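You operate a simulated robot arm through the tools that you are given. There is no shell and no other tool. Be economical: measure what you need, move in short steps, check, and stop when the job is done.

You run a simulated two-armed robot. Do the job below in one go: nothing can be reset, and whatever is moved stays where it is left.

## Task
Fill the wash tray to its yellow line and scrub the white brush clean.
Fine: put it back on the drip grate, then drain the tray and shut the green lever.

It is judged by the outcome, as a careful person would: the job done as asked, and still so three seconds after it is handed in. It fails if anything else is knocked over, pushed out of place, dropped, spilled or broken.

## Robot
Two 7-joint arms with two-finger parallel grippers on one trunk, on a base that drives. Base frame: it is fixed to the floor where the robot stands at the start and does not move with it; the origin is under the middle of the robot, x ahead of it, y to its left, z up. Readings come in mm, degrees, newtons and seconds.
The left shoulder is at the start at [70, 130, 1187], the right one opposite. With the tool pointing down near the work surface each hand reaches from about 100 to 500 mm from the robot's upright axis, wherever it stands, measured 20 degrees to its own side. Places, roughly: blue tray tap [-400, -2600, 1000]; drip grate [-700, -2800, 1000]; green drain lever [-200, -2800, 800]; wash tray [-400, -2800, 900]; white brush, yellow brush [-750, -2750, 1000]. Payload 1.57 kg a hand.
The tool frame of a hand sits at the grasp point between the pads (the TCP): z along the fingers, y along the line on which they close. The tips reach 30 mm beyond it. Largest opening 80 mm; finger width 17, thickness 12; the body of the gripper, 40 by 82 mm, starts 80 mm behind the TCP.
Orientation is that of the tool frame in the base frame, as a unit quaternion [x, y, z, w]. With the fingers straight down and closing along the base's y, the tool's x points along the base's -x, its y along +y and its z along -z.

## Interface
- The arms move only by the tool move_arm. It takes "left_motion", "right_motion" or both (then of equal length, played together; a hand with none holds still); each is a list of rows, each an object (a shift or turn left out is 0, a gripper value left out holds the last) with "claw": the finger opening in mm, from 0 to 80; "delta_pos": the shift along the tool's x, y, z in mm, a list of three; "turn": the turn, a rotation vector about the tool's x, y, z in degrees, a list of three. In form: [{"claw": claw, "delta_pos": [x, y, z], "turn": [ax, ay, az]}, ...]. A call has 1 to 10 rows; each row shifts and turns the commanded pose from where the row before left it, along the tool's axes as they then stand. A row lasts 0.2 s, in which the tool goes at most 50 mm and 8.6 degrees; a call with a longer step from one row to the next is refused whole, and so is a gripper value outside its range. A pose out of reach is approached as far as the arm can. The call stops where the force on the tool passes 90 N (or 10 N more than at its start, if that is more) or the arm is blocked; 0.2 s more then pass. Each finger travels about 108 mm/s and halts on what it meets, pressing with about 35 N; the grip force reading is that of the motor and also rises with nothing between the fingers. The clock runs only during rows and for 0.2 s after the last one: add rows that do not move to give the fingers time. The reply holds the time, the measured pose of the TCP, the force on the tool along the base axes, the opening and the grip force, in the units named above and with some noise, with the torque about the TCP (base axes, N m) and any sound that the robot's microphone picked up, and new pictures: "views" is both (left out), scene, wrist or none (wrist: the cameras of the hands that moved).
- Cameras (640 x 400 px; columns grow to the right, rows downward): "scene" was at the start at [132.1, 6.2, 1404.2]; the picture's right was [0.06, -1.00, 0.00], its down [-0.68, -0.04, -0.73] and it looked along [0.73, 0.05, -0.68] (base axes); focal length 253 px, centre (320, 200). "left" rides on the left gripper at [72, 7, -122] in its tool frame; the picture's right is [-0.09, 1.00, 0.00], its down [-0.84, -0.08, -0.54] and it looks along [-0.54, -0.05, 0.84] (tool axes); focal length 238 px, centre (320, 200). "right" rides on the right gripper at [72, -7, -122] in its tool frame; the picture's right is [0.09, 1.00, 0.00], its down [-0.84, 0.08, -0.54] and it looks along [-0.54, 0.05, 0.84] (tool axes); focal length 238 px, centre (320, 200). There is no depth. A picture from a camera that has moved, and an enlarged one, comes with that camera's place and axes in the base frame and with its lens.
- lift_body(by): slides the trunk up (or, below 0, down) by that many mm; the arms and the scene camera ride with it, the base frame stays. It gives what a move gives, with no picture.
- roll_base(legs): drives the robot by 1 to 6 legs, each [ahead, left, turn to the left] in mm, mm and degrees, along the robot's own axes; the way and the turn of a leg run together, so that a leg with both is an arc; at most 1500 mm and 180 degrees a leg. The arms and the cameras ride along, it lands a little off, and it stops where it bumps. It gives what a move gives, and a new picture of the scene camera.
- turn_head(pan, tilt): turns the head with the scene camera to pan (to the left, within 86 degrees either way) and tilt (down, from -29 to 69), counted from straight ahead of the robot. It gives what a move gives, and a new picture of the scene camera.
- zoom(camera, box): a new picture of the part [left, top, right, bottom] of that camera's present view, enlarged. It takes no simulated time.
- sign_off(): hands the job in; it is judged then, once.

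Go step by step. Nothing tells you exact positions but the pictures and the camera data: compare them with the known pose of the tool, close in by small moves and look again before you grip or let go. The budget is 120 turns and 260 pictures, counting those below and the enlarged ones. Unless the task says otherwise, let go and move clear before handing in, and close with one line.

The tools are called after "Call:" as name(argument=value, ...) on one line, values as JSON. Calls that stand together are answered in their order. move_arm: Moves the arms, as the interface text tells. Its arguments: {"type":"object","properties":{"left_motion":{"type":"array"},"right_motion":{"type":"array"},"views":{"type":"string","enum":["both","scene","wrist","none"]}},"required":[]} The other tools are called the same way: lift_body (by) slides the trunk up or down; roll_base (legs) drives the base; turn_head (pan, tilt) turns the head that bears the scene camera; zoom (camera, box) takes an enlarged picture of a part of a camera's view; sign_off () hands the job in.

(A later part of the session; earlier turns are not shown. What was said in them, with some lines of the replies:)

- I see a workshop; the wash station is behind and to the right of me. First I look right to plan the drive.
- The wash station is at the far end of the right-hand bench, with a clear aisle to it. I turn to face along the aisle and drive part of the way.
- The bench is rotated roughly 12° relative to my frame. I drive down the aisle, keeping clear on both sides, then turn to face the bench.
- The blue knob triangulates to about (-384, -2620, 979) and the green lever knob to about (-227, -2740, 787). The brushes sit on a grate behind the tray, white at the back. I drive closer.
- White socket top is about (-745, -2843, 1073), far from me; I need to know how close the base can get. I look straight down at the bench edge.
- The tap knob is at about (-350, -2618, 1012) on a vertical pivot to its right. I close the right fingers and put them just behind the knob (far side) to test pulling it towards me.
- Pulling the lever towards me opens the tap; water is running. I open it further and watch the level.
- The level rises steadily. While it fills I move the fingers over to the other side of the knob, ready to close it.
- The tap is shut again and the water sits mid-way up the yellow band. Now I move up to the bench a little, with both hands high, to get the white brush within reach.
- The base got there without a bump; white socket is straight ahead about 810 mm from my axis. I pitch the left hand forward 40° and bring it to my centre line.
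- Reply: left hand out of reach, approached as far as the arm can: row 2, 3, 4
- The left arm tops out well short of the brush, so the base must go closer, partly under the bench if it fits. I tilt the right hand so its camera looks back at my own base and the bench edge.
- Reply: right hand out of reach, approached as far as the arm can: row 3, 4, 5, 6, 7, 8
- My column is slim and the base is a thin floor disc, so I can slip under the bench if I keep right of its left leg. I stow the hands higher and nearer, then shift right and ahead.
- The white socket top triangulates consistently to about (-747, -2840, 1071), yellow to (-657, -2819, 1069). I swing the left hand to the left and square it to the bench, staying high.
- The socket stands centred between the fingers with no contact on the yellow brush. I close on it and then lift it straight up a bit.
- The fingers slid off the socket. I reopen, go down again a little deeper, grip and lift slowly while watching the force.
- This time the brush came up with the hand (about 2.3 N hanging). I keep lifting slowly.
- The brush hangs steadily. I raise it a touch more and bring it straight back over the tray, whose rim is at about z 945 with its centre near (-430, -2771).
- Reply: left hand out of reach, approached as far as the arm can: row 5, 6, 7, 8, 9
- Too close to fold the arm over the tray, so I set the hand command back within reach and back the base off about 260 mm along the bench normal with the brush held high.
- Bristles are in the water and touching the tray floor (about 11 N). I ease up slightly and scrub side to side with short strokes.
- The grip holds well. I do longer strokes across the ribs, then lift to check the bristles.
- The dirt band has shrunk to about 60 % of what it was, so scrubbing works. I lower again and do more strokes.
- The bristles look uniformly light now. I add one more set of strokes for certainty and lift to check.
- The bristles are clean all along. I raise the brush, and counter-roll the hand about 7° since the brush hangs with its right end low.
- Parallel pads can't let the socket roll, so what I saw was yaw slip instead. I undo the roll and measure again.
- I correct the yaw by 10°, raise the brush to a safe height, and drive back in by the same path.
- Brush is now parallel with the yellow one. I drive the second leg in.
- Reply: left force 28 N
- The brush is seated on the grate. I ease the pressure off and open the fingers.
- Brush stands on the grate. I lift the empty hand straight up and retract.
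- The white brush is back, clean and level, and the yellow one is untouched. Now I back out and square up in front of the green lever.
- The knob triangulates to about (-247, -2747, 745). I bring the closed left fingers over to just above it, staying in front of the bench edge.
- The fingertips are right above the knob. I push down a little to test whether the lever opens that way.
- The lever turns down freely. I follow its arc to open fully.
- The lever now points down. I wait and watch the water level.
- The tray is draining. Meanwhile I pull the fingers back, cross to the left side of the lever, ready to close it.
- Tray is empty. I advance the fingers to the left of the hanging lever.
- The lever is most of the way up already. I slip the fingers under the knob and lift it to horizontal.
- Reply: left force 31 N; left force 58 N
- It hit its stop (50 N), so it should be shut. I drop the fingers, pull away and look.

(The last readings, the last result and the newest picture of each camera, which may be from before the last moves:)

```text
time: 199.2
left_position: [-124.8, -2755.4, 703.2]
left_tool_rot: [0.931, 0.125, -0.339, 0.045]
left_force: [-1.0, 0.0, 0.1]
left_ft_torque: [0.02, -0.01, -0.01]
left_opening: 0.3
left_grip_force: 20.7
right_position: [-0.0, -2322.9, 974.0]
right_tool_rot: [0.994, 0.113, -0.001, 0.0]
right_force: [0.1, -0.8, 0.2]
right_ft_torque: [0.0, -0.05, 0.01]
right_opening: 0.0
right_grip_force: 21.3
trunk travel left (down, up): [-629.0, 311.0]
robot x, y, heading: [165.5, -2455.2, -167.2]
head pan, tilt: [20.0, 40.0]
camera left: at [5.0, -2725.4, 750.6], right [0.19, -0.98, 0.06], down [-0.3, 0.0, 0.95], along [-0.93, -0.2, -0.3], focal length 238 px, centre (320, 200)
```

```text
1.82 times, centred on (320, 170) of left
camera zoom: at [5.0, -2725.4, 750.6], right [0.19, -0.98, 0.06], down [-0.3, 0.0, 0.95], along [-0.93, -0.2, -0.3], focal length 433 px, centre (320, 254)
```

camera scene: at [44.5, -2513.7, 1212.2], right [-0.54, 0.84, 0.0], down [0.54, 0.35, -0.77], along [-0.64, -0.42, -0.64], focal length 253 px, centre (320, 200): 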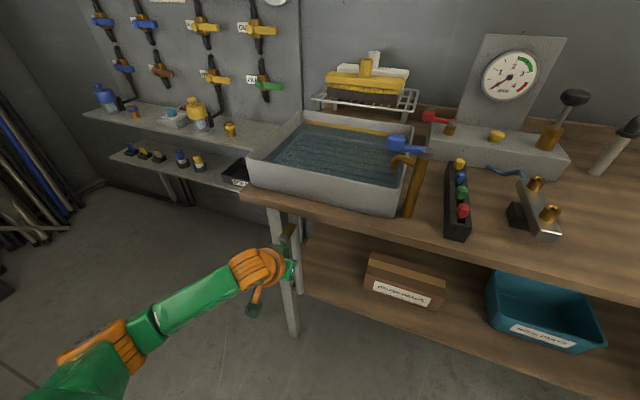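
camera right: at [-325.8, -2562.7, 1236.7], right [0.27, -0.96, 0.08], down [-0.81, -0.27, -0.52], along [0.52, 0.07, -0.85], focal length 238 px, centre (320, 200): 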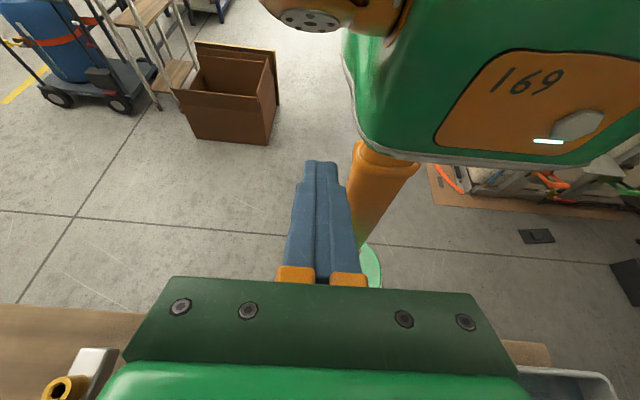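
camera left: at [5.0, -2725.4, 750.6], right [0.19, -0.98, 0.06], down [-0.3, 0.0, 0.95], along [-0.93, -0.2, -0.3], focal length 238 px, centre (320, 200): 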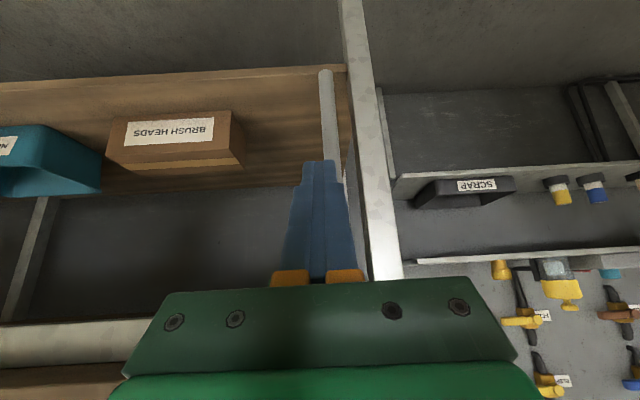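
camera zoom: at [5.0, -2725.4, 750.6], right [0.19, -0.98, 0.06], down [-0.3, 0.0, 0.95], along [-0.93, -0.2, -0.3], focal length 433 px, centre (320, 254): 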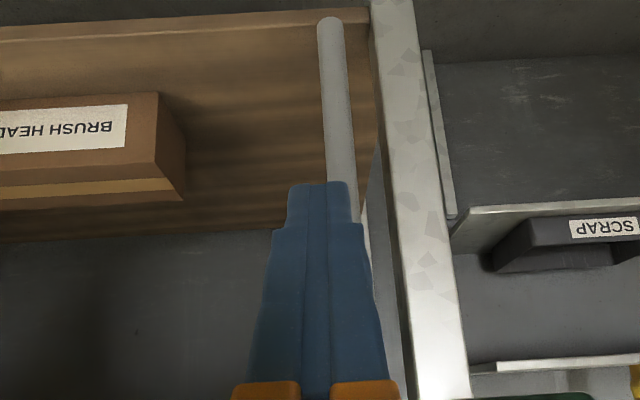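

Let me compare with exactly the same view as before opening: I raise the trunk back and set the head the same.

Call:
move_arm(left_motion=[{"delta_pos": [30, 20, -25]}, {"delta_pos": [0, 45, 0]}, {"delta_pos": [0, 45, 0]}, {}], views="none")

Call:
lift_body(by=190)

Call:
turn_head(pan=20, tilt=50)

Call:
zoom(camera="scene", box=[265, 200, 345, 260])

Call:
zoom(camera="scene", box=[240, 40, 440, 220])

```text
time: 200.2
left_position: [-58.0, -2850.9, 703.7]
left_tool_rot: [0.931, 0.125, -0.339, 0.044]
left_force: [0.2, -0.2, -0.1]
left_ft_torque: [0.02, 0.01, -0.02]
left_opening: 0.0
left_grip_force: 21.2
right_position: [0.7, -2323.2, 974.3]
right_tool_rot: [0.994, 0.113, 0.0, -0.001]
right_force: [0.5, -0.3, -0.2]
right_ft_torque: [0.03, 0.0, 0.02]
right_opening: 0.0
right_grip_force: 21.0
trunk travel left (down, up): [-629.0, 311.0]
robot x, y, heading: [167.2, -2459.5, -167.1]
head pan, tilt: [20.0, 40.0]
```

```text
time: 202.3
left_position: [-58.2, -2850.5, 893.6]
left_tool_rot: [0.932, 0.126, -0.338, 0.044]
left_force: [-0.5, 0.0, 0.0]
left_ft_torque: [0.02, 0.02, 0.02]
left_opening: 0.3
left_grip_force: 21.4
right_position: [0.3, -2323.3, 1163.8]
right_tool_rot: [0.994, 0.113, 0.0, 0.0]
right_force: [-0.2, -0.3, 0.1]
right_ft_torque: [0.0, -0.03, 0.01]
right_opening: 0.0
right_grip_force: 21.4
trunk travel left (down, up): [-819.0, 121.0]
robot x, y, heading: [164.4, -2462.5, -167.1]
head pan, tilt: [20.0, 40.0]
```

```text
time: 203.1
left_position: [-57.7, -2851.5, 893.8]
left_tool_rot: [0.931, 0.125, -0.339, 0.044]
left_force: [0.0, -0.2, 0.3]
left_ft_torque: [-0.01, -0.03, -0.01]
left_opening: 0.1
left_grip_force: 21.2
right_position: [-0.2, -2322.9, 1163.2]
right_tool_rot: [0.994, 0.113, 0.001, 0.0]
right_force: [-0.6, -0.4, -0.2]
right_ft_torque: [0.0, 0.0, 0.03]
right_opening: 0.0
right_grip_force: 21.3
trunk travel left (down, up): [-819.0, 121.0]
robot x, y, heading: [165.4, -2455.3, -167.2]
head pan, tilt: [20.0, 50.0]
camera scene: at [51.2, -2509.4, 1388.1], right [-0.54, 0.84, 0.0], down [0.64, 0.42, -0.64], along [-0.54, -0.35, -0.77], focal length 253 px, centre (320, 200)
```

scene: 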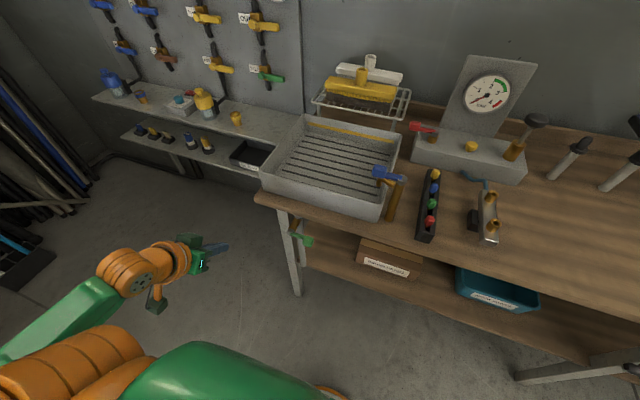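

```text
6.67 times, centred on (305, 230) of scene
camera zoom: at [51.2, -2509.4, 1388.1], right [-0.54, 0.84, 0.0], down [0.64, 0.42, -0.64], along [-0.54, -0.35, -0.77], focal length 1686 px, centre (420, 0)
```

zoom: 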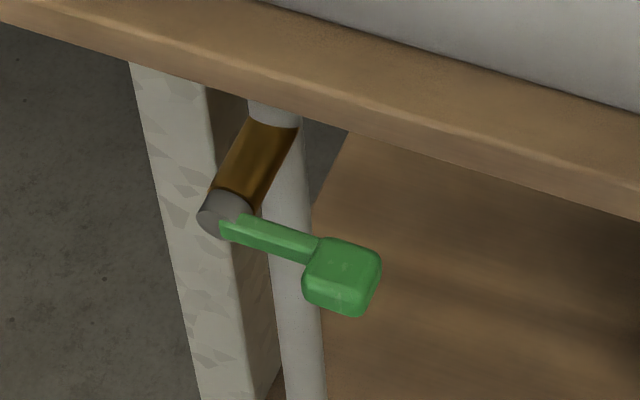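

```text
2.22 times, centred on (340, 130) of scene
camera zoom: at [51.2, -2509.4, 1388.1], right [-0.54, 0.84, 0.0], down [0.64, 0.42, -0.64], along [-0.54, -0.35, -0.77], focal length 562 px, centre (276, 356)
```

zoom: 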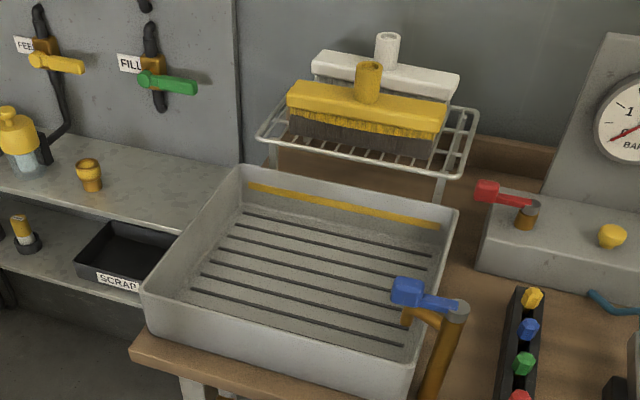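

The lever is in exactly its original shut position. The tray is empty, the blue tap is closed, both brushes stand on the grate, and my hands are clear, so I hand in.

Call:
sign_off()

```text
The job is handed in.
```

I filled the tray to the yellow line, scrubbed the white brush clean in it, and put it back on the drip grate. I then drained the tray and shut the green lever.
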